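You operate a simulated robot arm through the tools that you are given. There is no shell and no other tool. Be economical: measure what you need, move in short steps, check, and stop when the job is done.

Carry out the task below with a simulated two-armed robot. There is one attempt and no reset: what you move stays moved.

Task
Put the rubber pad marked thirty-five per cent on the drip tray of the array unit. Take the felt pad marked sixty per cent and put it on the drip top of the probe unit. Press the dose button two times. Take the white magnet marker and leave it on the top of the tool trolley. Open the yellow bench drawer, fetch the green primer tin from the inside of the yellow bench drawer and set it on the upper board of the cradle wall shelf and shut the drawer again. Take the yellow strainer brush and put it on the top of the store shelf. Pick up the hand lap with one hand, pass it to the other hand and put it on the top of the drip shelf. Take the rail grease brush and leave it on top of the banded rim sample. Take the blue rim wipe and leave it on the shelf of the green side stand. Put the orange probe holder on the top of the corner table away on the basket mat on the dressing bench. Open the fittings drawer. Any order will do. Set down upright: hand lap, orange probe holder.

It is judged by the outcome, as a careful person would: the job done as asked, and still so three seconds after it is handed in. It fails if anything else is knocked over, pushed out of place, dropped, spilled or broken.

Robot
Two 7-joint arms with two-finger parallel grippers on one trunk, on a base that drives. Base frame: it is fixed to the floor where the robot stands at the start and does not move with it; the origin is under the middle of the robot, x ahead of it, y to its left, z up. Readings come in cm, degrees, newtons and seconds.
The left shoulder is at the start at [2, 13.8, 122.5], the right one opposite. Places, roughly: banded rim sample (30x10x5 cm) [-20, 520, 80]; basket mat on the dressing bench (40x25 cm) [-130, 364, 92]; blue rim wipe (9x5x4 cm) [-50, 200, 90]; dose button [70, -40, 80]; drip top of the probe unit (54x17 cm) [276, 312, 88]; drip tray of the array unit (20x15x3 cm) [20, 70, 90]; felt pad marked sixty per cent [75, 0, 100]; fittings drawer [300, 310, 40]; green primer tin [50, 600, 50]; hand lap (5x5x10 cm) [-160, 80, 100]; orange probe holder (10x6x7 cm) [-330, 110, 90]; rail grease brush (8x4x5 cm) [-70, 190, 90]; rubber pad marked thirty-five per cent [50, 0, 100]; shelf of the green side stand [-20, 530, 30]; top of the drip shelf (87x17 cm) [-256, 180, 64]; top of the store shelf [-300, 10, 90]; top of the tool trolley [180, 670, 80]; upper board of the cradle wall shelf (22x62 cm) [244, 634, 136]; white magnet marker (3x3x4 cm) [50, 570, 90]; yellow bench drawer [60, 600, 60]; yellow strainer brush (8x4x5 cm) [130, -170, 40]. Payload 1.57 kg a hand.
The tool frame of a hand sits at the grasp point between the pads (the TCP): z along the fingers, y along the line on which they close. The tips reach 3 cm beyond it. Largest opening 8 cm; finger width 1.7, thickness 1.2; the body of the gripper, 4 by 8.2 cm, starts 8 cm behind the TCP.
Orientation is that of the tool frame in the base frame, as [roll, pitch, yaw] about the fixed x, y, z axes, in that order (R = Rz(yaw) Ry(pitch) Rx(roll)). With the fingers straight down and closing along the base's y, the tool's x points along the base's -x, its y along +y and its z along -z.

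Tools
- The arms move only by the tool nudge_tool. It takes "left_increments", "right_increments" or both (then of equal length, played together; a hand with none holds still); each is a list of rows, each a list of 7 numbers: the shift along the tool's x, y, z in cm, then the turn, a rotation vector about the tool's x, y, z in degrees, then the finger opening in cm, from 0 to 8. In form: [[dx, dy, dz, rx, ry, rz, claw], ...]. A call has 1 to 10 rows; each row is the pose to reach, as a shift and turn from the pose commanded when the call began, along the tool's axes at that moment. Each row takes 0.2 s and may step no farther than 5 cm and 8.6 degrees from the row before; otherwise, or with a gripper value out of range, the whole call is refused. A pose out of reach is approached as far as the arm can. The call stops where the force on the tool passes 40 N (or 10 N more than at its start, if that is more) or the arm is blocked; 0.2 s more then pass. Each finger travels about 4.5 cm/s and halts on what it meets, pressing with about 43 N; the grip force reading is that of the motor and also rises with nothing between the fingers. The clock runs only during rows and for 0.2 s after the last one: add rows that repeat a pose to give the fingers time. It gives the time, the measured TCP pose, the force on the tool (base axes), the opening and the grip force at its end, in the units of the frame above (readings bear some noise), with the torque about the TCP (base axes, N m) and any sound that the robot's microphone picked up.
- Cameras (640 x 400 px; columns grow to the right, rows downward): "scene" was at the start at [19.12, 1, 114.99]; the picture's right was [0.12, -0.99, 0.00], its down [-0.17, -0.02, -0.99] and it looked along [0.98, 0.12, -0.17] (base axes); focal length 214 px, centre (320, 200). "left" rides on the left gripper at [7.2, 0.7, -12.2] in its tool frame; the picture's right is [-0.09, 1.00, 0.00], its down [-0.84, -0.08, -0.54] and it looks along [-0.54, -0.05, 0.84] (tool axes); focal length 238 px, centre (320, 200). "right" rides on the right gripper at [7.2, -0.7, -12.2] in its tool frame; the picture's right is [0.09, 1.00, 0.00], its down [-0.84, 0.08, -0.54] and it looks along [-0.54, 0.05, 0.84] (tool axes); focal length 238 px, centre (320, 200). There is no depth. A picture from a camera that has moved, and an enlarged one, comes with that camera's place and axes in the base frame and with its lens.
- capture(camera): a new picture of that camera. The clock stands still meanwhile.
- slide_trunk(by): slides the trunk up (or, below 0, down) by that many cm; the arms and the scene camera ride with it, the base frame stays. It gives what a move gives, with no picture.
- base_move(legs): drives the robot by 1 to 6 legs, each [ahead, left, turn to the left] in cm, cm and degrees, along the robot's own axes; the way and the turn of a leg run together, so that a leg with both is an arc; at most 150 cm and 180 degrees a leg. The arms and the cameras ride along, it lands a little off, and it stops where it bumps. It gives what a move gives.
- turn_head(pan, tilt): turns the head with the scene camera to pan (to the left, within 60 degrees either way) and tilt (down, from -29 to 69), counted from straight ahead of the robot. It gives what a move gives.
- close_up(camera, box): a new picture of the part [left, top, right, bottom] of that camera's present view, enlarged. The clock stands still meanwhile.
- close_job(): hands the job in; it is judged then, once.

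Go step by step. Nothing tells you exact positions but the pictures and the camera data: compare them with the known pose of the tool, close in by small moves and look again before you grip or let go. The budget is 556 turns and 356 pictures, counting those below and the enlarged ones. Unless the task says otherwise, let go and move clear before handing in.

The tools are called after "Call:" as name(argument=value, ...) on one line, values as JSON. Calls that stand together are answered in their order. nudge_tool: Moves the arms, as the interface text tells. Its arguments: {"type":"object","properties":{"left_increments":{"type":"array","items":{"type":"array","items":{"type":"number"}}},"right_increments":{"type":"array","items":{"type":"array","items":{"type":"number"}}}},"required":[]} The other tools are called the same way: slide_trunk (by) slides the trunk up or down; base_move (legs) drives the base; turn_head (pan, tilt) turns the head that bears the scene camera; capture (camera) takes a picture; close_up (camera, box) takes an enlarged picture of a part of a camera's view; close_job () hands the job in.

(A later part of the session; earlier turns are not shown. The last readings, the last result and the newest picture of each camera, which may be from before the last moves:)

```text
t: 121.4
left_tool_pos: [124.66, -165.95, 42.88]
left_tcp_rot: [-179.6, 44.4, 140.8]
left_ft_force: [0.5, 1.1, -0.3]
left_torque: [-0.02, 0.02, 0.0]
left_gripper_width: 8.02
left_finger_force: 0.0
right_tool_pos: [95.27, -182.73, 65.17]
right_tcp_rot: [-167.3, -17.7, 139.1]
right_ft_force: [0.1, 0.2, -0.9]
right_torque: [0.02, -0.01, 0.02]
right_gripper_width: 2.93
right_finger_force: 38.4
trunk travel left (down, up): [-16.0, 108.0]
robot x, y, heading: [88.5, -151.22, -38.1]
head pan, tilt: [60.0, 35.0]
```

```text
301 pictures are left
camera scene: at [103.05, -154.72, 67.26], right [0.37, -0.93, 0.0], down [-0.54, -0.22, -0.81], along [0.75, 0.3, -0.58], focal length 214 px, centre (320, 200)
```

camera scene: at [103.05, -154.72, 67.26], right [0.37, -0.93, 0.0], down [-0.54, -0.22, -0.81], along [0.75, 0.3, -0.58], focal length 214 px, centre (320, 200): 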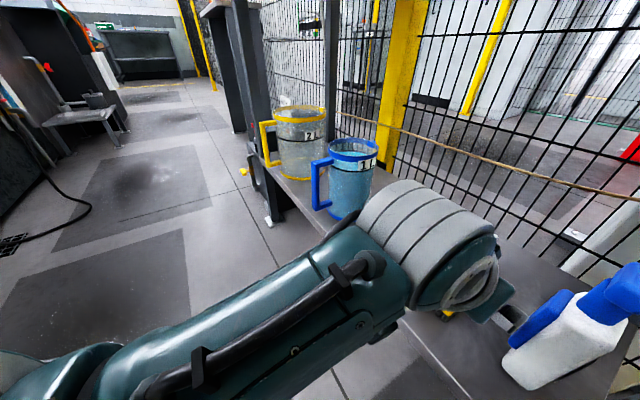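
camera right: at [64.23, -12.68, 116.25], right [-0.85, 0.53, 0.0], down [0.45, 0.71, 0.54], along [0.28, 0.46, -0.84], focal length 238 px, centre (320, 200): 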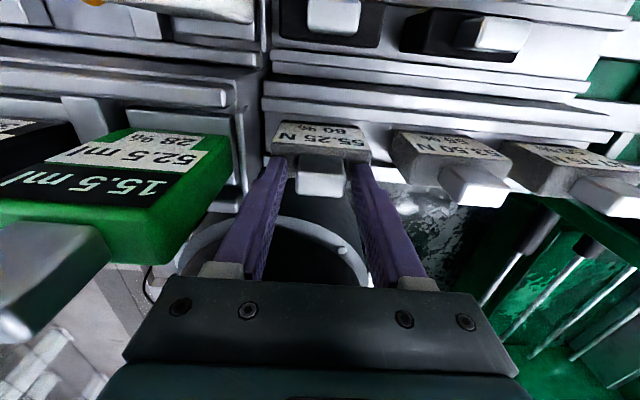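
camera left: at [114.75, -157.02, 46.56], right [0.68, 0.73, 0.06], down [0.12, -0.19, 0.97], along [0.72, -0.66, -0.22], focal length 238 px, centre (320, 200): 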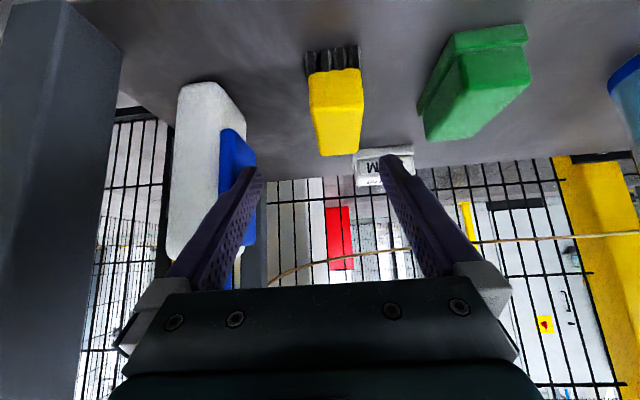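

Call:
turn_head(pan=-50, tilt=35)

Call:
capture(camera="scene")

```text
t: 123.3
left_tool_pos: [124.27, -164.98, 42.08]
left_tcp_rot: [-179.9, 44.0, 140.7]
left_ft_force: [-0.2, -0.6, -0.2]
left_torque: [0.01, 0.0, -0.03]
left_gripper_width: 7.97
left_finger_force: 0.1
right_tool_pos: [94.76, -181.96, 64.19]
right_tcp_rot: [-167.2, -18.6, 138.7]
right_ft_force: [0.6, 0.1, -0.8]
right_torque: [0.02, 0.01, 0.0]
right_gripper_width: 2.9
right_finger_force: 38.9
trunk travel left (down, up): [-16.0, 108.0]
robot x, y, heading: [89.08, -151.48, -37.9]
head pan, tilt: [-50.0, 35.0]
```

```text
300 pictures are left
camera scene: at [94.91, -165.93, 66.75], right [-1.0, -0.03, 0.01], down [-0.03, 0.58, -0.82], along [0.02, -0.82, -0.58], focal length 214 px, centre (320, 200)
```

scene: 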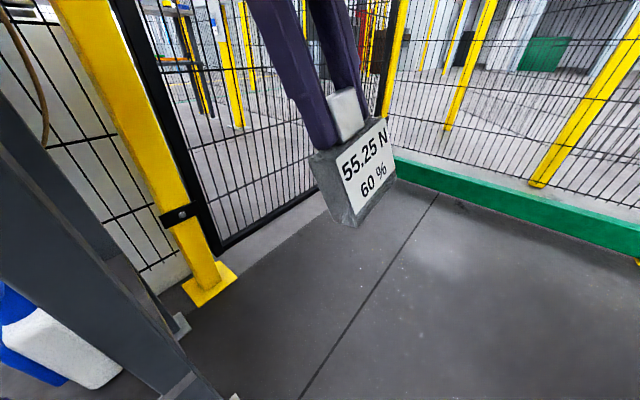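

Call:
base_move(legs=[[-4, 0, 0]])

Call:
turn_head(pan=10, tilt=30)

Call:
capture(camera="scene")

```text
t: 124.2
left_tool_pos: [123.86, -163.24, 42.84]
left_tcp_rot: [179.3, 45.1, 140.0]
left_ft_force: [0.0, -0.7, 0.9]
left_torque: [0.0, 0.07, -0.02]
left_gripper_width: 7.98
left_finger_force: 0.0
right_tool_pos: [93.94, -180.05, 64.53]
right_tcp_rot: [-167.7, -17.6, 138.9]
right_ft_force: [-0.4, -0.5, -0.8]
right_torque: [0.03, 0.0, -0.01]
right_gripper_width: 2.92
right_finger_force: 38.9
trunk travel left (down, up): [-16.0, 108.0]
robot x, y, heading: [85.74, -149.32, -38.0]
head pan, tilt: [-50.0, 35.0]
```

```text
t: 125.5
left_tool_pos: [123.46, -162.92, 42.62]
left_tcp_rot: [179.5, 44.9, 140.2]
left_ft_force: [-0.3, 0.6, -0.5]
left_torque: [-0.06, -0.02, 0.0]
left_gripper_width: 8.0
left_finger_force: 0.1
right_tool_pos: [93.6, -179.78, 64.4]
right_tcp_rot: [-167.7, -17.7, 138.8]
right_ft_force: [0.1, -0.6, -0.6]
right_torque: [0.02, -0.05, -0.02]
right_gripper_width: 2.93
right_finger_force: 38.3
trunk travel left (down, up): [-16.0, 108.0]
robot x, y, heading: [85.42, -148.64, -37.9]
head pan, tilt: [10.0, 30.0]
```

```text
299 pictures are left
camera scene: at [101.29, -159.3, 67.69], right [-0.47, -0.88, 0.0], down [-0.44, 0.24, -0.87], along [0.76, -0.41, -0.5], focal length 214 px, centre (320, 200)
```

scene: 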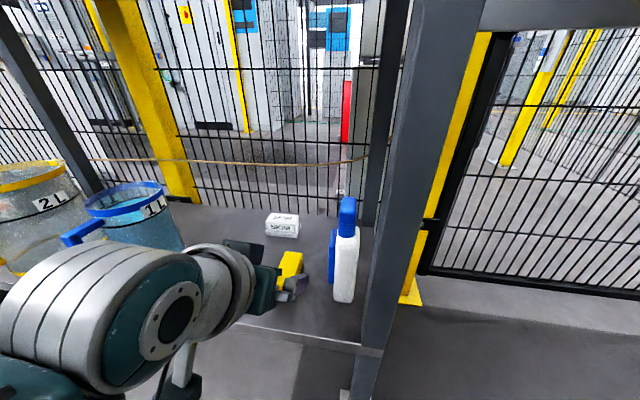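

Lean is gone. Now I'll advance the hand over the brush.

Call:
nudge_tool(left_increments=[[-1.5, 0, 1.5, 0, 0, 0, 8], [-3, 0, 3, 0, 0, 0, 8], [-1.5, 0, 5, 0, 0, 0, 8]])

Call:
capture(camera="left")

```text
t: 126.3
left_tool_pos: [126.8, -165.72, 40.34]
left_tcp_rot: [179.5, 45.0, 140.2]
left_ft_force: [-0.5, -0.3, 0.1]
left_torque: [-0.03, -0.03, -0.02]
left_gripper_width: 8.02
left_finger_force: 0.1
right_tool_pos: [93.57, -179.6, 64.33]
right_tcp_rot: [-167.7, -17.8, 138.8]
right_ft_force: [-0.5, 0.1, -0.2]
right_torque: [0.0, -0.05, 0.0]
right_gripper_width: 2.9
right_finger_force: 38.9
trunk travel left (down, up): [-16.0, 108.0]
robot x, y, heading: [85.8, -148.65, -38.2]
head pan, tilt: [10.0, 30.0]
```

```text
298 pictures are left
camera left: at [116.85, -156.6, 43.99], right [0.68, 0.73, 0.07], down [0.11, -0.2, 0.97], along [0.72, -0.66, -0.21], focal length 238 px, centre (320, 200)
```

left: 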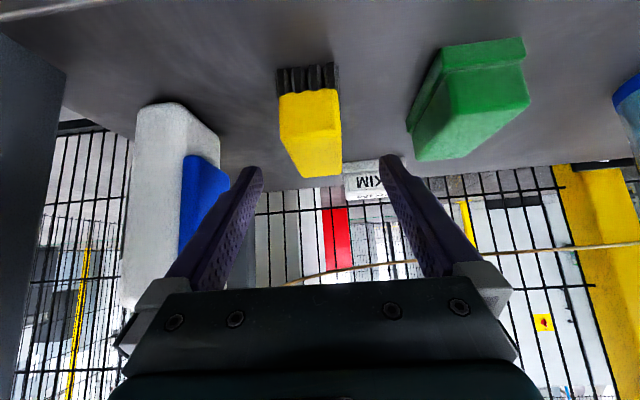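

Call:
nudge_tool(left_increments=[[0, -0.5, 2, 0, 0, 0, 8], [0.7, -0.5, 3.5, 0, 0, 0, 8], [1.3, -0.5, 4.7, 0, 0, 0, 8]])

Call:
capture(camera="left")

Call:
close_up(camera="scene", box=[200, 210, 380, 330])

```text
t: 127.1
left_tool_pos: [128.53, -167.57, 36.09]
left_tcp_rot: [179.5, 45.0, 140.2]
left_ft_force: [0.1, -0.5, -1.1]
left_torque: [0.03, 0.03, -0.02]
left_gripper_width: 8.0
left_finger_force: 0.1
right_tool_pos: [93.65, -179.86, 64.42]
right_tcp_rot: [-167.6, -17.8, 138.8]
right_ft_force: [0.0, -0.9, -1.3]
right_torque: [-0.02, 0.0, 0.02]
right_gripper_width: 2.93
right_finger_force: 38.9
trunk travel left (down, up): [-16.0, 108.0]
robot x, y, heading: [85.4, -148.92, -38.0]
head pan, tilt: [10.0, 30.0]
```

```text
297 pictures are left
camera left: at [118.49, -158.58, 39.71], right [0.68, 0.73, 0.07], down [0.11, -0.2, 0.97], along [0.72, -0.66, -0.21], focal length 238 px, centre (320, 200)
```

left: 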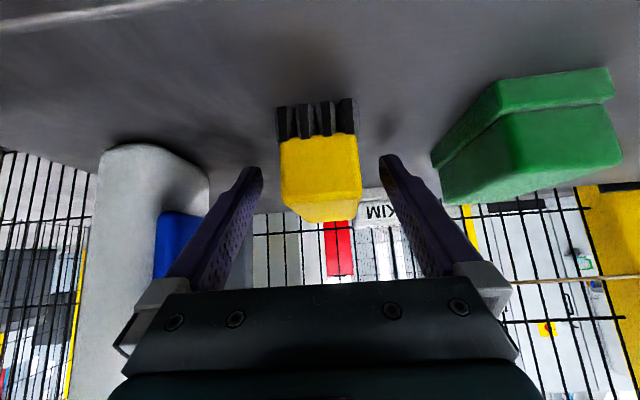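

```text
3.33 times, centred on (290, 270) of scene
camera zoom: at [101.32, -159.31, 67.69], right [-0.47, -0.88, 0.0], down [-0.44, 0.24, -0.87], along [0.76, -0.41, -0.5], focal length 715 px, centre (420, -33)
```

zoom: 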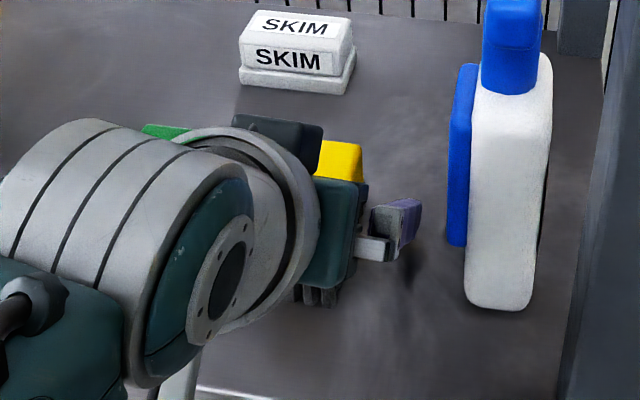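

Call:
nudge_tool(left_increments=[[-0.85, 0, 0.85, 0, 0, 0, 8], [-0.85, 0, 0.85, 0, 0, 0, 6], [-0.85, 0, 0.85, 0, 0, 0, 4], [-0.85, 0, 0.85, 0, 0, 0, 2], [-0.85, 0, 0.85, 0, 0, 0, 2], [-0.85, 0, 0.85, 0, 0, 0, 2]])

Call:
capture(camera="left")

```text
t: 128.5
left_tool_pos: [129.51, -168.47, 36.09]
left_tcp_rot: [179.5, 45.0, 140.2]
left_ft_force: [1.0, 0.8, -0.1]
left_torque: [-0.02, 0.0, -0.02]
left_gripper_width: 3.9
left_finger_force: 36.0
right_tool_pos: [93.61, -179.82, 64.4]
right_tcp_rot: [-167.7, -17.8, 138.8]
right_ft_force: [-0.6, -0.3, -0.4]
right_torque: [0.0, -0.02, -0.01]
right_gripper_width: 2.9
right_finger_force: 38.9
trunk travel left (down, up): [-16.0, 108.0]
robot x, y, heading: [85.21, -148.74, -38.0]
head pan, tilt: [10.0, 30.0]
```

```text
295 pictures are left
camera left: at [119.35, -159.45, 39.71], right [0.68, 0.73, 0.07], down [0.11, -0.2, 0.97], along [0.72, -0.66, -0.21], focal length 238 px, centre (320, 200)
```

left: 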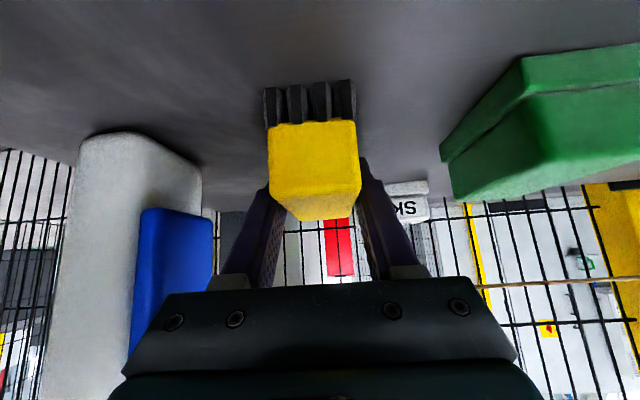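

Brush gripped (3.9 cm). I'll lift it a little and back the base away from the stand.

Call:
nudge_tool(left_increments=[[-2, 0, -2, 0, 0, 0, 2], [-4, 0, -4, 0, 0, 0, 2]])

Call:
base_move(legs=[[-45, 0, 0]])

Call:
slide_trunk(by=45)

Call:
capture(camera="scene")

Call:
capture(camera="left")

```text
t: 129.1
left_tool_pos: [129.43, -168.29, 41.8]
left_tcp_rot: [179.5, 45.0, 140.2]
left_ft_force: [0.2, 0.9, -0.8]
left_torque: [0.04, 0.01, 0.0]
left_gripper_width: 3.9
left_finger_force: 42.6
right_tool_pos: [93.6, -179.84, 64.49]
right_tcp_rot: [-167.7, -17.8, 138.7]
right_ft_force: [-0.1, 0.6, -1.0]
right_torque: [-0.01, -0.01, -0.02]
right_gripper_width: 2.94
right_finger_force: 39.0
trunk travel left (down, up): [-16.0, 108.0]
robot x, y, heading: [85.58, -148.62, -38.0]
head pan, tilt: [10.0, 30.0]
```

```text
t: 131.9
left_tool_pos: [92.53, -139.25, 41.84]
left_tcp_rot: [179.5, 45.0, 140.1]
left_ft_force: [-0.3, -1.2, -0.9]
left_torque: [-0.02, -0.04, -0.04]
left_gripper_width: 3.91
left_finger_force: 42.9
right_tool_pos: [56.59, -150.83, 64.46]
right_tcp_rot: [-167.7, -17.7, 138.7]
right_ft_force: [-0.1, 0.1, -0.7]
right_torque: [-0.02, -0.04, -0.02]
right_gripper_width: 2.92
right_finger_force: 38.7
trunk travel left (down, up): [-16.0, 108.0]
robot x, y, heading: [48.78, -119.84, -37.9]
head pan, tilt: [10.0, 30.0]
```

```text
refused: 45 is not a number from -40 to 40
```

```text
294 pictures are left
camera scene: at [64.37, -130.35, 67.7], right [-0.47, -0.88, 0.0], down [-0.44, 0.24, -0.87], along [0.76, -0.41, -0.5], focal length 214 px, centre (320, 200)
```

scene: 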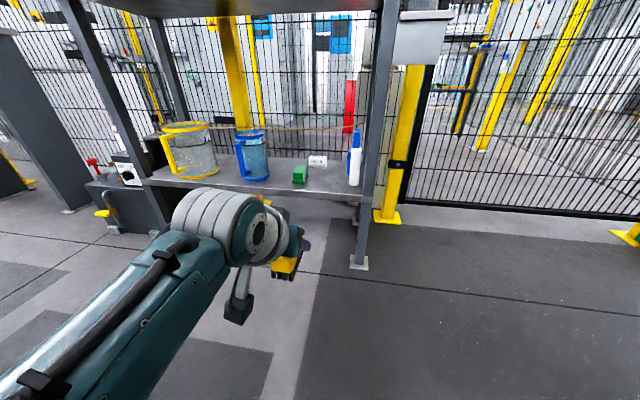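

```text
293 pictures are left
camera left: at [82.47, -130.32, 45.43], right [0.68, 0.73, 0.07], down [0.11, -0.2, 0.97], along [0.72, -0.66, -0.21], focal length 238 px, centre (320, 200)
```

left: 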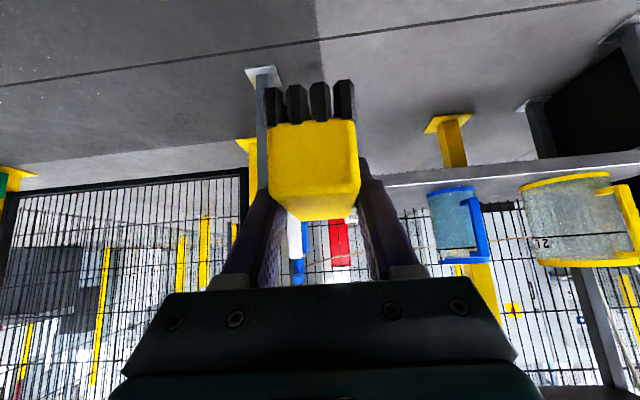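

Brush is held. Next I'll take the felt block to the probe unit: raise the trunk and drive up the corridor right of the array unit.

Call:
slide_trunk(by=40)

Call:
base_move(legs=[[40, 0, 0], [0, 0, 90]])

Call:
turn_head(pan=0, tilt=15)

Call:
capture(camera="scene")

```text
t: 135.7
left_tool_pos: [92.49, -139.31, 81.81]
left_tcp_rot: [179.5, 45.0, 140.2]
left_ft_force: [-0.3, 0.7, -0.1]
left_torque: [0.01, -0.03, -0.05]
left_gripper_width: 3.87
left_finger_force: 43.0
right_tool_pos: [56.62, -150.72, 104.47]
right_tcp_rot: [-167.7, -17.7, 138.8]
right_ft_force: [0.6, 1.4, -1.0]
right_torque: [0.02, -0.04, -0.02]
right_gripper_width: 2.92
right_finger_force: 38.7
trunk travel left (down, up): [-56.0, 68.0]
robot x, y, heading: [48.35, -120.06, -38.2]
head pan, tilt: [10.0, 30.0]
```

```text
t: 138.2
left_tool_pos: [122.94, -161.99, 81.95]
left_tcp_rot: [179.6, 45.0, 141.2]
left_ft_force: [-6.5, 6.2, 4.6]
left_torque: [-0.3, -0.43, 0.1]
left_gripper_width: 3.87
left_finger_force: 42.7
right_tool_pos: [87.42, -174.22, 104.42]
right_tcp_rot: [-167.6, -17.8, 139.6]
right_ft_force: [0.0, 0.2, -1.2]
right_torque: [0.0, 0.01, 0.01]
right_gripper_width: 2.91
right_finger_force: 39.0
trunk travel left (down, up): [-56.0, 68.0]
robot x, y, heading: [78.74, -143.23, -37.2]
head pan, tilt: [10.0, 30.0]
stopped in leg 1: the force on the tool passed its limit at 101 N (the readings are from after the stop); the commanded pose is now the measured one
```

```text
t: 138.9
left_tool_pos: [122.97, -162.04, 81.98]
left_tcp_rot: [179.6, 45.0, 141.1]
left_ft_force: [-7.1, 7.4, 5.6]
left_torque: [-0.32, -0.53, 0.13]
left_gripper_width: 3.86
left_finger_force: 42.6
right_tool_pos: [87.36, -174.07, 104.45]
right_tcp_rot: [-167.7, -17.7, 139.7]
right_ft_force: [0.6, -0.7, -2.1]
right_torque: [0.01, -0.01, 0.0]
right_gripper_width: 2.93
right_finger_force: 38.6
trunk travel left (down, up): [-56.0, 68.0]
robot x, y, heading: [79.16, -143.36, -37.2]
head pan, tilt: [0.0, 15.0]
```

```text
292 pictures are left
camera scene: at [94.12, -154.91, 110.08], right [-0.6, -0.8, 0.0], down [-0.21, 0.16, -0.97], along [0.77, -0.58, -0.26], focal length 214 px, centre (320, 200)
```

scene: 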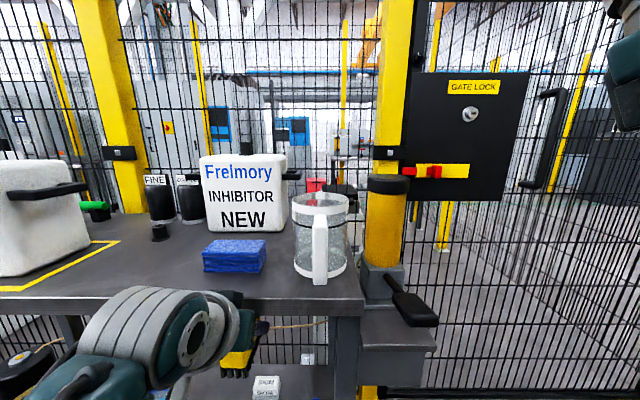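

I bumped the brush hand into the stand's upper board edge – that was my mistake. I'll back off at once and check that everything is still in place.

Call:
base_move(legs=[[-45, 0, 0]])

Call:
capture(camera="scene")

Call:
capture(camera="left")

```text
t: 141.6
left_tool_pos: [87.32, -134.85, 82.0]
left_tcp_rot: [179.6, 45.2, 141.4]
left_ft_force: [0.1, -0.3, -0.8]
left_torque: [-0.03, 0.02, -0.01]
left_gripper_width: 3.89
left_finger_force: 42.9
right_tool_pos: [51.71, -147.04, 104.53]
right_tcp_rot: [-167.7, -17.7, 139.9]
right_ft_force: [0.2, 0.0, 0.5]
right_torque: [-0.03, -0.01, 0.02]
right_gripper_width: 2.91
right_finger_force: 38.3
trunk travel left (down, up): [-56.0, 68.0]
robot x, y, heading: [43.08, -116.16, -37.1]
head pan, tilt: [0.0, 15.0]
```

```text
291 pictures are left
camera scene: at [58.47, -127.87, 110.1], right [-0.6, -0.8, 0.0], down [-0.21, 0.16, -0.97], along [0.77, -0.58, -0.26], focal length 214 px, centre (320, 200)
```

scene: 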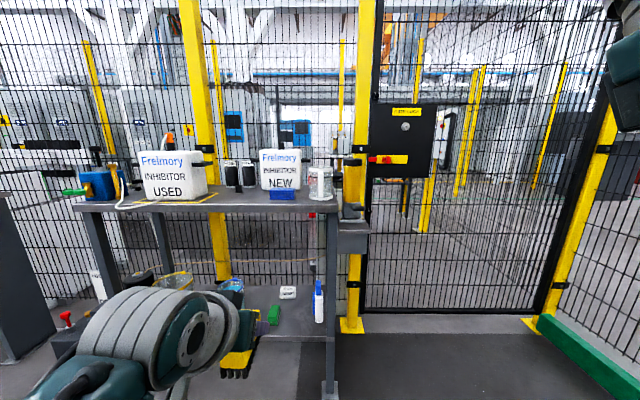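

```text
290 pictures are left
camera left: at [77.08, -126.04, 85.53], right [0.67, 0.74, 0.07], down [0.11, -0.19, 0.98], along [0.74, -0.64, -0.21], focal length 238 px, centre (320, 200)
```

left: 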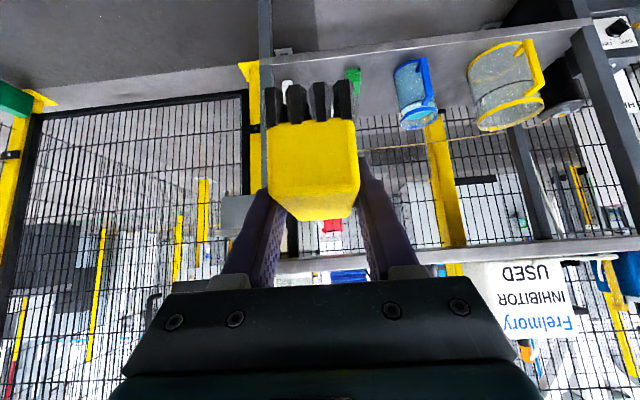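

All intact. I'll raise the trunk for travel, turn and pass through the corridor at the right of the unit.

Call:
slide_trunk(by=40)

Call:
base_move(legs=[[0, 0, 89.5], [0, -36, 0]])

Call:
turn_head(pan=0, tilt=25)

Call:
capture(camera="scene")

```text
t: 145.5
left_tool_pos: [87.31, -134.91, 122.12]
left_tcp_rot: [179.6, 45.3, 141.5]
left_ft_force: [0.0, 0.8, -0.9]
left_torque: [0.01, -0.01, -0.01]
left_gripper_width: 3.88
left_finger_force: 43.2
right_tool_pos: [51.8, -147.05, 144.46]
right_tcp_rot: [-167.7, -17.8, 139.8]
right_ft_force: [-1.1, 0.2, -0.9]
right_torque: [-0.02, -0.02, -0.02]
right_gripper_width: 2.9
right_finger_force: 38.8
trunk travel left (down, up): [-96.0, 28.0]
robot x, y, heading: [43.34, -116.27, -37.1]
head pan, tilt: [0.0, 15.0]
```

```text
t: 151.6
left_tool_pos: [90.38, -93.5, 121.92]
left_tcp_rot: [179.7, 45.2, -128.6]
left_ft_force: [-0.2, 0.5, -1.1]
left_torque: [0.01, 0.01, 0.01]
left_gripper_width: 3.88
left_finger_force: 43.1
right_tool_pos: [102.46, -129.12, 144.44]
right_tcp_rot: [-167.7, -17.7, -130.1]
right_ft_force: [-0.7, 0.9, -0.8]
right_torque: [0.03, -0.01, 0.01]
right_gripper_width: 2.92
right_finger_force: 38.9
trunk travel left (down, up): [-96.0, 28.0]
robot x, y, heading: [71.54, -137.49, 53.2]
head pan, tilt: [0.0, 15.0]
```

```text
t: 152.3
left_tool_pos: [90.32, -93.53, 122.07]
left_tcp_rot: [179.7, 45.2, -128.6]
left_ft_force: [0.7, 0.1, -1.3]
left_torque: [0.0, -0.03, -0.06]
left_gripper_width: 3.9
left_finger_force: 43.0
right_tool_pos: [102.55, -129.1, 144.42]
right_tcp_rot: [-167.6, -17.6, -130.1]
right_ft_force: [-0.4, -0.1, -0.7]
right_torque: [0.03, 0.0, -0.01]
right_gripper_width: 2.9
right_finger_force: 39.0
trunk travel left (down, up): [-96.0, 28.0]
robot x, y, heading: [71.57, -137.7, 52.9]
head pan, tilt: [0.0, 25.0]
```

```text
289 pictures are left
camera scene: at [83.11, -122.47, 148.49], right [0.8, -0.6, 0.0], down [-0.25, -0.34, -0.91], along [0.55, 0.72, -0.42], focal length 214 px, centre (320, 200)
```

scene: 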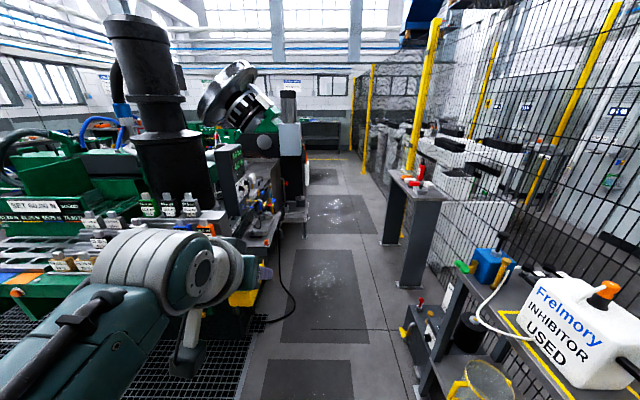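

Call:
base_move(legs=[[70, -26, 0], [60, -4, 0]])

Call:
capture(camera="scene")

```text
t: 159.4
left_tool_pos: [196.93, -11.23, 121.91]
left_tcp_rot: [179.6, 45.2, -130.7]
left_ft_force: [-0.4, -0.3, -0.1]
left_torque: [0.0, -0.03, -0.03]
left_gripper_width: 3.89
left_finger_force: 43.4
right_tool_pos: [207.66, -47.3, 144.45]
right_tcp_rot: [-167.7, -17.6, -132.5]
right_ft_force: [-0.4, 0.0, -0.3]
right_torque: [0.01, 0.0, 0.02]
right_gripper_width: 2.9
right_finger_force: 39.1
trunk travel left (down, up): [-96.0, 28.0]
robot x, y, heading: [176.55, -54.54, 51.0]
head pan, tilt: [0.0, 25.0]
```

```text
288 pictures are left
camera scene: at [188.51, -39.97, 148.48], right [0.77, -0.63, 0.0], down [-0.27, -0.33, -0.91], along [0.57, 0.7, -0.42], focal length 214 px, centre (320, 200)
```

scene: 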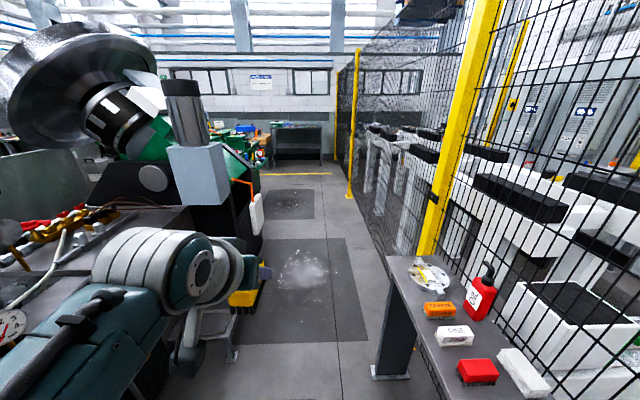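

Call:
base_move(legs=[[70, 0, 1], [70, 0, 0]])

Call:
turn_head(pan=15, tilt=20)

Call:
capture(camera="scene")

```text
t: 166.5
left_tool_pos: [281.13, 96.86, 122.08]
left_tcp_rot: [179.6, 45.2, -129.2]
left_ft_force: [0.2, 0.5, -1.0]
left_torque: [0.01, 0.03, -0.01]
left_gripper_width: 3.91
left_finger_force: 43.5
right_tool_pos: [292.86, 61.24, 144.44]
right_tcp_rot: [-167.7, -17.7, -130.9]
right_ft_force: [0.1, -0.1, -0.4]
right_torque: [0.02, 0.0, 0.0]
right_gripper_width: 2.92
right_finger_force: 38.5
trunk travel left (down, up): [-96.0, 28.0]
robot x, y, heading: [262.0, 53.11, 52.4]
head pan, tilt: [0.0, 25.0]
```

```text
t: 167.3
left_tool_pos: [281.08, 96.71, 121.99]
left_tcp_rot: [179.6, 45.2, -129.4]
left_ft_force: [0.0, -1.0, -1.8]
left_torque: [0.02, -0.01, 0.0]
left_gripper_width: 3.87
left_finger_force: 43.1
right_tool_pos: [292.82, 61.18, 144.48]
right_tcp_rot: [-167.8, -17.7, -130.8]
right_ft_force: [0.6, -0.6, -0.6]
right_torque: [0.03, -0.02, -0.03]
right_gripper_width: 2.92
right_finger_force: 39.0
trunk travel left (down, up): [-96.0, 28.0]
robot x, y, heading: [261.9, 52.97, 52.1]
head pan, tilt: [15.0, 20.0]
```

```text
287 pictures are left
camera scene: at [271.47, 69.33, 149.29], right [0.92, -0.39, 0.0], down [-0.13, -0.32, -0.94], along [0.36, 0.87, -0.34], focal length 214 px, centre (320, 200)
```

scene: 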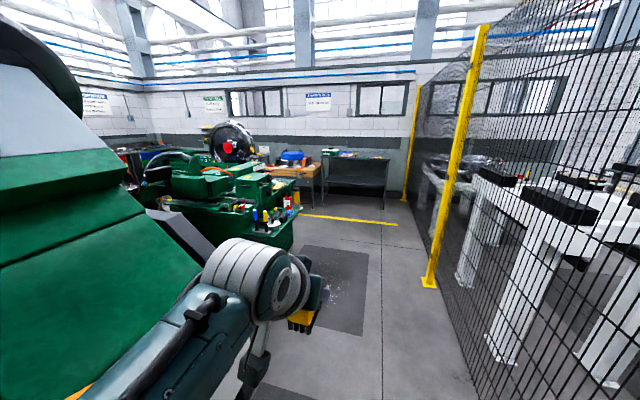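

Call:
base_move(legs=[[60, 0, 0], [50, 0, 0]])

Call:
turn_head(pan=45, tilt=25)

Call:
capture(camera="scene")

```text
t: 173.2
left_tool_pos: [347.71, 183.13, 121.98]
left_tcp_rot: [179.6, 45.1, -129.2]
left_ft_force: [-0.4, -0.5, -0.9]
left_torque: [0.01, -0.03, 0.02]
left_gripper_width: 3.86
left_finger_force: 43.6
right_tool_pos: [359.62, 147.59, 144.52]
right_tcp_rot: [-167.7, -17.6, -130.8]
right_ft_force: [0.3, 0.4, -0.5]
right_torque: [0.03, 0.0, -0.02]
right_gripper_width: 2.91
right_finger_force: 38.7
trunk travel left (down, up): [-96.0, 28.0]
robot x, y, heading: [328.07, 139.29, 52.8]
head pan, tilt: [15.0, 20.0]
```

```text
t: 174.1
left_tool_pos: [347.76, 183.28, 121.89]
left_tcp_rot: [179.6, 45.2, -129.1]
left_ft_force: [-0.7, -1.1, -0.5]
left_torque: [0.0, -0.06, 0.02]
left_gripper_width: 3.87
left_finger_force: 43.0
right_tool_pos: [359.55, 147.48, 144.47]
right_tcp_rot: [-167.7, -17.7, -130.7]
right_ft_force: [0.7, 0.1, -0.1]
right_torque: [0.02, -0.02, 0.01]
right_gripper_width: 2.9
right_finger_force: 38.3
trunk travel left (down, up): [-96.0, 28.0]
robot x, y, heading: [328.58, 139.31, 52.3]
head pan, tilt: [45.0, 25.0]
```

```text
286 pictures are left
camera scene: at [333.45, 156.12, 148.49], right [0.99, 0.13, 0.0], down [0.05, -0.42, -0.91], along [-0.12, 0.9, -0.42], focal length 214 px, centre (320, 200)
```

scene: 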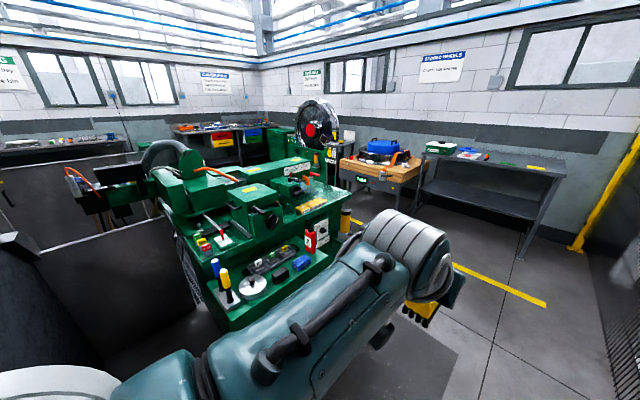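

Call:
close_up(camera="scene", box=[160, 130, 360, 300])

```text
2.35 times, centred on (260, 215) of scene
camera zoom: at [333.45, 156.12, 148.49], right [0.99, 0.13, 0.0], down [0.05, -0.42, -0.91], along [-0.12, 0.9, -0.42], focal length 505 px, centre (461, 165)
```

zoom: 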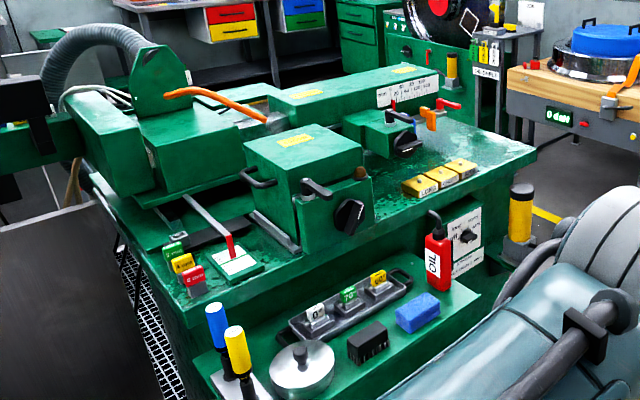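

Call:
base_move(legs=[[75, 0, 0], [0, 0, 70]])

Call:
turn_head(pan=15, tilt=25)

Call:
capture(camera="scene")

```text
t: 181.2
left_tool_pos: [338.19, 231.1, 122.01]
left_tcp_rot: [179.6, 45.2, -58.3]
left_ft_force: [-0.1, 0.1, -0.7]
left_torque: [0.02, -0.01, 0.03]
left_gripper_width: 3.87
left_finger_force: 43.2
right_tool_pos: [375.87, 230.53, 144.45]
right_tcp_rot: [-167.7, -17.7, -59.9]
right_ft_force: [0.4, -0.5, -0.4]
right_torque: [-0.02, 0.04, 0.03]
right_gripper_width: 2.89
right_finger_force: 38.7
trunk travel left (down, up): [-96.0, 28.0]
robot x, y, heading: [373.33, 198.45, 123.1]
head pan, tilt: [45.0, 25.0]
```

```text
t: 182.2
left_tool_pos: [338.27, 231.2, 121.98]
left_tcp_rot: [179.6, 45.1, -58.4]
left_ft_force: [0.4, 0.1, -0.7]
left_torque: [0.03, 0.03, 0.02]
left_gripper_width: 3.88
left_finger_force: 43.1
right_tool_pos: [375.95, 230.54, 144.4]
right_tcp_rot: [-167.7, -17.7, -59.9]
right_ft_force: [0.6, 0.0, -1.7]
right_torque: [0.03, 0.03, -0.01]
right_gripper_width: 2.88
right_finger_force: 38.6
trunk travel left (down, up): [-96.0, 28.0]
robot x, y, heading: [373.31, 198.39, 123.3]
head pan, tilt: [15.0, 25.0]
```

```text
284 pictures are left
camera scene: at [361.09, 212.99, 148.48], right [0.67, 0.75, 0.0], down [0.32, -0.28, -0.91], along [-0.68, 0.6, -0.42], focal length 214 px, centre (320, 200)
```

scene: 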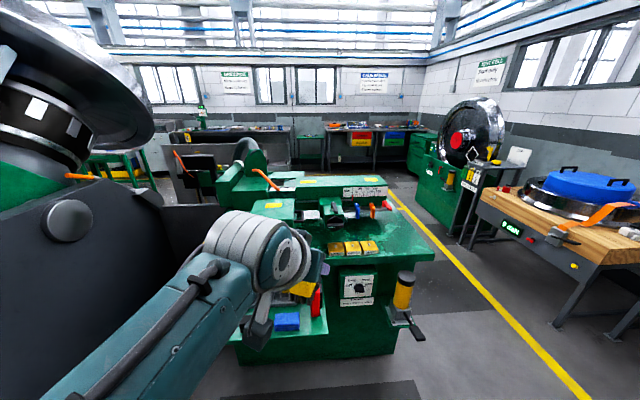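

Call:
close_up(camera="scene", box=[220, 130, 440, 290])

```text
2.50 times, centred on (330, 210) of scene
camera zoom: at [361.09, 212.99, 148.48], right [0.67, 0.75, 0.0], down [0.32, -0.28, -0.91], along [-0.68, 0.6, -0.42], focal length 536 px, centre (295, 175)
```

zoom: 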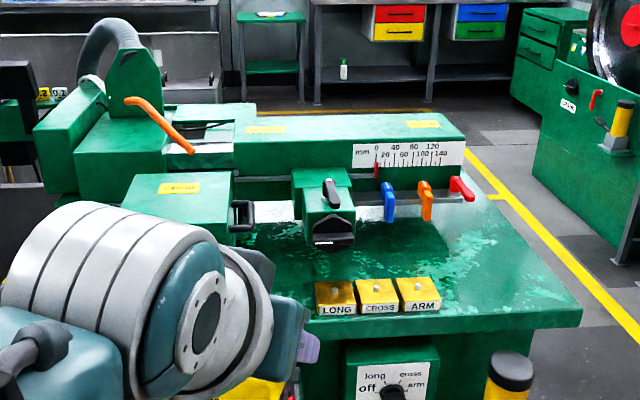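

The probe unit is this green machine; its drip top must lie on the far side. I'll drive around its right end.

Call:
base_move(legs=[[0, -60, 0], [80, 0, 0], [0, 0, 55]])

Call:
turn_head(pan=0, tilt=25)

Call:
capture(camera="scene")

```text
t: 184.9
left_tool_pos: [378.54, 258.07, 121.86]
left_tcp_rot: [179.6, 44.9, -57.2]
left_ft_force: [-0.3, 0.2, 0.1]
left_torque: [0.05, 0.05, -0.02]
left_gripper_width: 3.88
left_finger_force: 43.1
right_tool_pos: [416.0, 258.39, 144.53]
right_tcp_rot: [-167.7, -17.7, -58.8]
right_ft_force: [-1.1, 0.6, -0.1]
right_torque: [0.0, -0.02, 0.02]
right_gripper_width: 2.9
right_finger_force: 38.9
trunk travel left (down, up): [-96.0, 28.0]
robot x, y, heading: [414.43, 226.32, 124.6]
head pan, tilt: [15.0, 25.0]
stopped in leg 1: the robot was blocked; the commanded pose is now the measured one
```

```text
t: 185.7
left_tool_pos: [378.37, 258.05, 121.83]
left_tcp_rot: [179.7, 45.0, -57.2]
left_ft_force: [0.2, -1.2, -1.0]
left_torque: [0.03, 0.0, -0.03]
left_gripper_width: 3.91
left_finger_force: 43.2
right_tool_pos: [415.98, 258.43, 144.48]
right_tcp_rot: [-167.7, -17.8, -58.8]
right_ft_force: [0.1, 0.7, -1.1]
right_torque: [0.02, 0.02, 0.01]
right_gripper_width: 2.88
right_finger_force: 39.0
trunk travel left (down, up): [-96.0, 28.0]
robot x, y, heading: [413.88, 226.45, 124.4]
head pan, tilt: [0.0, 25.0]
```

```text
282 pictures are left
camera scene: at [403.4, 242.05, 148.5], right [0.82, 0.57, 0.0], down [0.24, -0.35, -0.91], along [-0.51, 0.75, -0.42], focal length 214 px, centre (320, 200)
```

scene: 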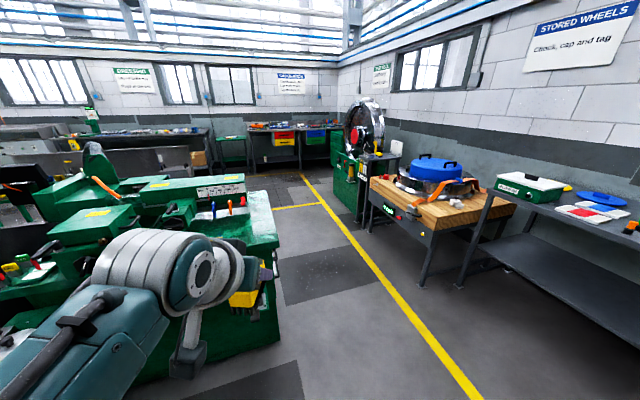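

Call:
base_move(legs=[[110, -22, 0], [0, 0, 60]])

Call:
turn_head(pan=15, tilt=30)

Call:
capture(camera="scene")

```text
t: 193.9
left_tool_pos: [325.93, 314.27, 121.85]
left_tcp_rot: [179.6, 45.0, 0.6]
left_ft_force: [0.1, -0.2, -0.7]
left_torque: [0.0, 0.05, -0.01]
left_gripper_width: 3.9
left_finger_force: 42.3
right_tool_pos: [345.7, 346.18, 144.4]
right_tcp_rot: [-167.7, -17.8, -0.9]
right_ft_force: [0.6, -0.3, -1.0]
right_torque: [-0.01, 0.02, -0.02]
right_gripper_width: 2.91
right_finger_force: 38.8
trunk travel left (down, up): [-96.0, 28.0]
robot x, y, heading: [371.58, 327.81, -177.9]
head pan, tilt: [0.0, 25.0]
```

```text
t: 194.7
left_tool_pos: [325.95, 314.46, 121.83]
left_tcp_rot: [179.7, 45.0, 0.6]
left_ft_force: [0.4, -0.2, -0.6]
left_torque: [0.01, 0.02, 0.0]
left_gripper_width: 3.87
left_finger_force: 43.0
right_tool_pos: [345.66, 346.25, 144.48]
right_tcp_rot: [-167.7, -17.8, -1.0]
right_ft_force: [0.6, -0.3, -0.9]
right_torque: [0.01, -0.01, 0.02]
right_gripper_width: 2.88
right_finger_force: 39.0
trunk travel left (down, up): [-96.0, 28.0]
robot x, y, heading: [372.1, 327.37, -177.8]
head pan, tilt: [15.0, 30.0]
```

```text
281 pictures are left
camera scene: at [353.26, 324.62, 147.69], right [-0.29, 0.96, 0.0], down [0.48, 0.15, -0.87], along [-0.83, -0.25, -0.5], focal length 214 px, centre (320, 200)
```

scene: 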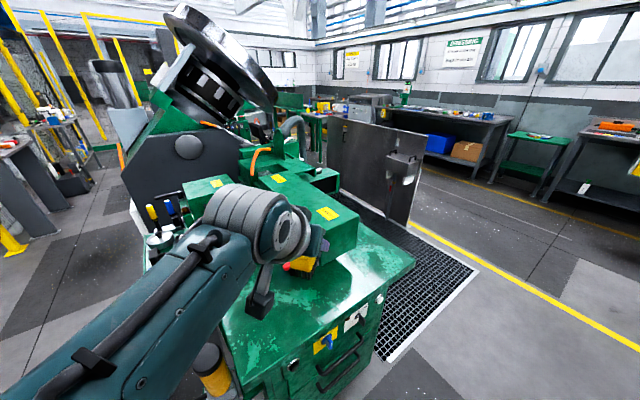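

The machine's end shows the fittings drawer handle and the wet drip top strip lies behind the slab. I'll drive round to the far side.

Call:
base_move(legs=[[0, -75, 0], [52, 0, 0], [0, 0, 143]])

Call:
turn_head(pan=-15, tilt=35)

Call:
capture(camera="scene")

```text
t: 207.0
left_tool_pos: [360.78, 378.44, 121.78]
left_tcp_rot: [179.6, 45.0, 139.5]
left_ft_force: [-0.1, -0.4, -0.9]
left_torque: [0.0, -0.04, 0.0]
left_gripper_width: 3.86
left_finger_force: 42.9
right_tool_pos: [324.93, 367.55, 144.5]
right_tcp_rot: [-167.7, -17.7, 138.0]
right_ft_force: [0.2, 0.2, -0.9]
right_torque: [0.0, -0.04, -0.02]
right_gripper_width: 2.89
right_finger_force: 39.1
trunk travel left (down, up): [-96.0, 28.0]
robot x, y, heading: [317.3, 398.6, -39.2]
head pan, tilt: [15.0, 30.0]
```

```text
t: 208.0
left_tool_pos: [360.88, 378.52, 121.79]
left_tcp_rot: [179.6, 45.1, 139.5]
left_ft_force: [0.5, 0.0, -0.2]
left_torque: [-0.03, -0.02, 0.04]
left_gripper_width: 3.85
left_finger_force: 42.9
right_tool_pos: [324.93, 367.48, 144.41]
right_tcp_rot: [-167.7, -17.9, 138.0]
right_ft_force: [-0.2, 0.3, -0.9]
right_torque: [-0.02, -0.06, 0.01]
right_gripper_width: 2.91
right_finger_force: 39.3
trunk travel left (down, up): [-96.0, 28.0]
robot x, y, heading: [317.26, 398.57, -38.8]
head pan, tilt: [-15.0, 35.0]
```

```text
280 pictures are left
camera scene: at [330.19, 385.17, 146.91], right [-0.81, -0.59, 0.0], down [-0.34, 0.46, -0.82], along [0.48, -0.66, -0.57], focal length 214 px, centre (320, 200)
```

scene: 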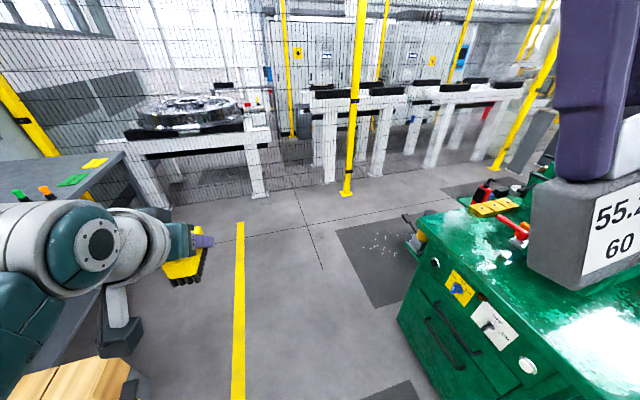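

Call:
base_move(legs=[[-22, 0, 0], [0, -68, 0]])

Call:
capture(camera="scene")

```text
t: 213.0
left_tool_pos: [301.09, 339.11, 121.89]
left_tcp_rot: [179.6, 45.1, 139.3]
left_ft_force: [-0.4, 0.0, -0.8]
left_torque: [-0.03, -0.05, -0.01]
left_gripper_width: 3.9
left_finger_force: 42.9
right_tool_pos: [265.25, 328.25, 144.51]
right_tcp_rot: [-167.6, -17.8, 137.8]
right_ft_force: [0.5, 0.0, -0.8]
right_torque: [0.0, -0.01, -0.03]
right_gripper_width: 2.91
right_finger_force: 39.3
trunk travel left (down, up): [-96.0, 28.0]
robot x, y, heading: [257.69, 359.15, -39.2]
head pan, tilt: [-15.0, 35.0]
```

```text
279 pictures are left
camera scene: at [270.53, 345.86, 146.91], right [-0.81, -0.59, 0.0], down [-0.34, 0.46, -0.82], along [0.48, -0.66, -0.57], focal length 214 px, centre (320, 200)
```

scene: 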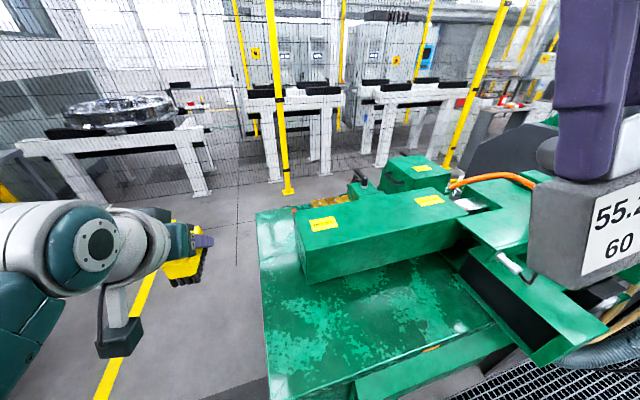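

Call:
nudge_tool(left_increments=[[-2.8, 0, -2.8, 0, 0, 0, 2], [-5.6, 0, -5.6, 0, 0, 0, 2], [-8.4, 0, -8.4, 0, 0, 0, 2], [-10.5, 0, -10.5, 0, 0, 0, 2]], right_increments=[[-2, 2, 0, -3, -4.5, 0, 1], [-4, 4, 0, -6, -9, 0, 1], [-6, 6, 0, -9, -13.5, 0, 1], [-8, 8, 0, -12.4, -17.8, 0, 1]])

Call:
base_move(legs=[[0, -14, 0], [6, 0, 0]])

Call:
slide_trunk(by=-26)

Call:
turn_head(pan=-10, tilt=40)

Call:
capture(camera="scene")

Call:
capture(camera="right")

```text
t: 214.0
left_tool_pos: [300.91, 339.06, 137.0]
left_tcp_rot: [179.6, 45.0, 139.2]
left_ft_force: [0.0, 0.8, 0.4]
left_torque: [-0.03, -0.02, -0.04]
left_gripper_width: 3.86
left_finger_force: 43.3
right_tool_pos: [275.51, 329.15, 140.35]
right_tcp_rot: [179.4, 0.0, 139.5]
right_ft_force: [0.1, 0.2, -0.7]
right_torque: [0.02, 0.0, 0.05]
right_gripper_width: 2.91
right_finger_force: 38.6
trunk travel left (down, up): [-96.0, 28.0]
robot x, y, heading: [257.77, 359.19, -39.2]
head pan, tilt: [-15.0, 35.0]
```

```text
t: 215.8
left_tool_pos: [297.02, 324.63, 137.01]
left_tcp_rot: [179.5, 45.0, 139.1]
left_ft_force: [0.2, 0.6, 0.2]
left_torque: [-0.01, -0.01, -0.01]
left_gripper_width: 3.89
left_finger_force: 42.4
right_tool_pos: [271.42, 314.88, 140.35]
right_tcp_rot: [179.6, 0.0, 139.3]
right_ft_force: [-0.5, -1.3, -0.6]
right_torque: [0.03, 0.03, 0.01]
right_gripper_width: 2.9
right_finger_force: 38.6
trunk travel left (down, up): [-96.0, 28.0]
robot x, y, heading: [253.63, 345.22, -39.3]
head pan, tilt: [-15.0, 35.0]
```

```text
t: 218.5
left_tool_pos: [296.94, 324.69, 111.01]
left_tcp_rot: [179.6, 45.0, 139.1]
left_ft_force: [-0.1, 0.5, -0.1]
left_torque: [0.01, -0.03, 0.01]
left_gripper_width: 3.86
left_finger_force: 42.9
right_tool_pos: [271.43, 314.82, 114.28]
right_tcp_rot: [179.5, -0.1, 139.3]
right_ft_force: [0.7, 0.3, -0.6]
right_torque: [0.02, -0.01, -0.02]
right_gripper_width: 2.94
right_finger_force: 38.8
trunk travel left (down, up): [-70.0, 54.0]
robot x, y, heading: [254.02, 344.92, -39.3]
head pan, tilt: [-15.0, 35.0]
```

```text
t: 219.2
left_tool_pos: [297.01, 324.72, 110.98]
left_tcp_rot: [179.6, 44.9, 139.1]
left_ft_force: [0.3, -0.1, -0.1]
left_torque: [0.0, -0.03, -0.03]
left_gripper_width: 3.88
left_finger_force: 43.1
right_tool_pos: [271.41, 314.89, 114.22]
right_tcp_rot: [179.5, -0.1, 139.4]
right_ft_force: [0.7, 0.1, -0.8]
right_torque: [-0.03, 0.0, 0.01]
right_gripper_width: 2.93
right_finger_force: 38.9
trunk travel left (down, up): [-70.0, 54.0]
robot x, y, heading: [253.64, 345.03, -39.5]
head pan, tilt: [-10.0, 40.0]
```

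```text
278 pictures are left
camera scene: at [266.98, 332.29, 120.16], right [-0.76, -0.65, 0.0], down [-0.42, 0.49, -0.77], along [0.5, -0.58, -0.64], focal length 214 px, centre (320, 200)
```

scene: 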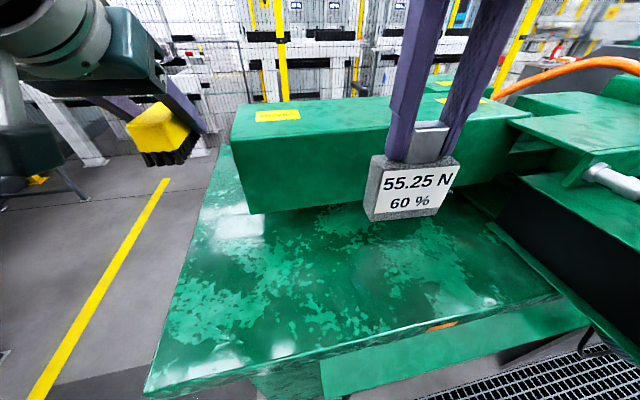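

```text
277 pictures are left
camera right: at [265.54, 318.82, 126.45], right [0.58, 0.82, 0.01], down [0.68, -0.49, 0.54], along [0.45, -0.31, -0.84], focal length 238 px, centre (320, 200)
```

right: 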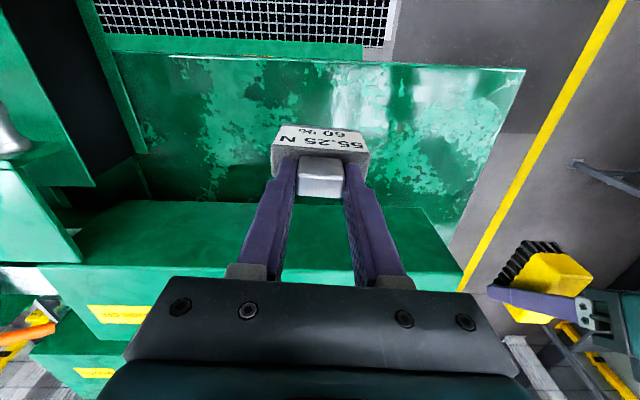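

The felt block hangs over the wet strip. I'll move forward 2.5 cm and lower it.

Call:
nudge_tool(right_increments=[[-2.5, 0, 3.5, 0, 0, 0, 1], [-2.5, 0, 8, 0, 0, 0, 1], [-2.5, 0, 12, 0, 0, 0, 1], [-2.5, 0, 14.5, 0, 0, 0, 1]])

Call:
capture(camera="scene")

```text
t: 220.2
left_tool_pos: [296.96, 324.72, 110.93]
left_tcp_rot: [179.6, 45.1, 139.0]
left_ft_force: [0.6, 0.0, -1.7]
left_torque: [0.0, -0.02, -0.01]
left_gripper_width: 3.9
left_finger_force: 42.5
right_tool_pos: [273.48, 313.35, 99.6]
right_tcp_rot: [179.5, 0.0, 139.4]
right_ft_force: [0.8, -0.2, -1.3]
right_torque: [0.03, -0.02, -0.01]
right_gripper_width: 2.9
right_finger_force: 39.1
trunk travel left (down, up): [-70.0, 54.0]
robot x, y, heading: [253.86, 345.23, -39.4]
head pan, tilt: [-10.0, 40.0]
```

```text
276 pictures are left
camera scene: at [266.98, 332.3, 120.15], right [-0.76, -0.65, 0.0], down [-0.42, 0.49, -0.77], along [0.5, -0.58, -0.64], focal length 214 px, centre (320, 200)
```

scene: 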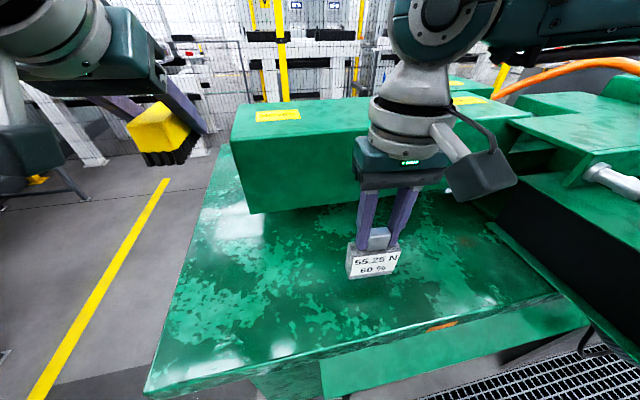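

Call:
nudge_tool(right_increments=[[0, 0, 1.5, 0, 0, 0, 1], [0, 0, 2.3, 0, 0, 0, 1], [0, 0, 3, 0, 0, 0, 1], [0, 0, 3.6, 0, 0, 0, 1], [0, 0, 4.2, 0, 0, 0, 1], [0, 0, 4.8, 0, 0, 0, 1], [0, 0, 5.4, 0, 0, 0, 1], [0, 0, 6, 0, 0, 0, 1]])

Call:
close_up(camera="scene", box=[300, 180, 480, 320])

```text
t: 221.4
left_tool_pos: [296.93, 324.56, 111.13]
left_tcp_rot: [179.7, 45.0, 139.1]
left_ft_force: [0.8, -0.5, -0.6]
left_torque: [0.01, -0.02, -0.01]
left_gripper_width: 3.88
left_finger_force: 42.7
right_tool_pos: [273.74, 313.22, 96.12]
right_tcp_rot: [179.5, 0.2, 139.3]
right_ft_force: [-5.5, 0.8, 21.1]
right_torque: [-0.45, 0.69, -0.13]
right_gripper_width: 2.92
right_finger_force: 38.7
trunk travel left (down, up): [-70.0, 54.0]
robot x, y, heading: [253.91, 345.1, -39.4]
head pan, tilt: [-10.0, 40.0]
stopped in row 6 (right hand): the force on the tool passed its limit at 54 N (the readings are from after the stop); the commanded pose is now the measured one
```

```text
2.86 times, centred on (390, 250) of scene
camera zoom: at [266.93, 332.21, 120.17], right [-0.76, -0.65, 0.0], down [-0.42, 0.49, -0.77], along [0.5, -0.58, -0.64], focal length 613 px, centre (120, 57)
```

zoom: 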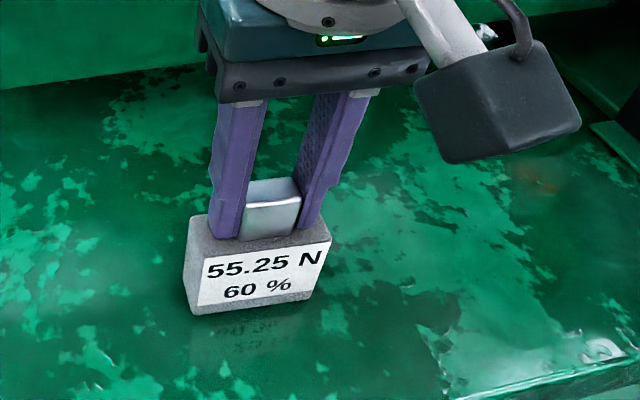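

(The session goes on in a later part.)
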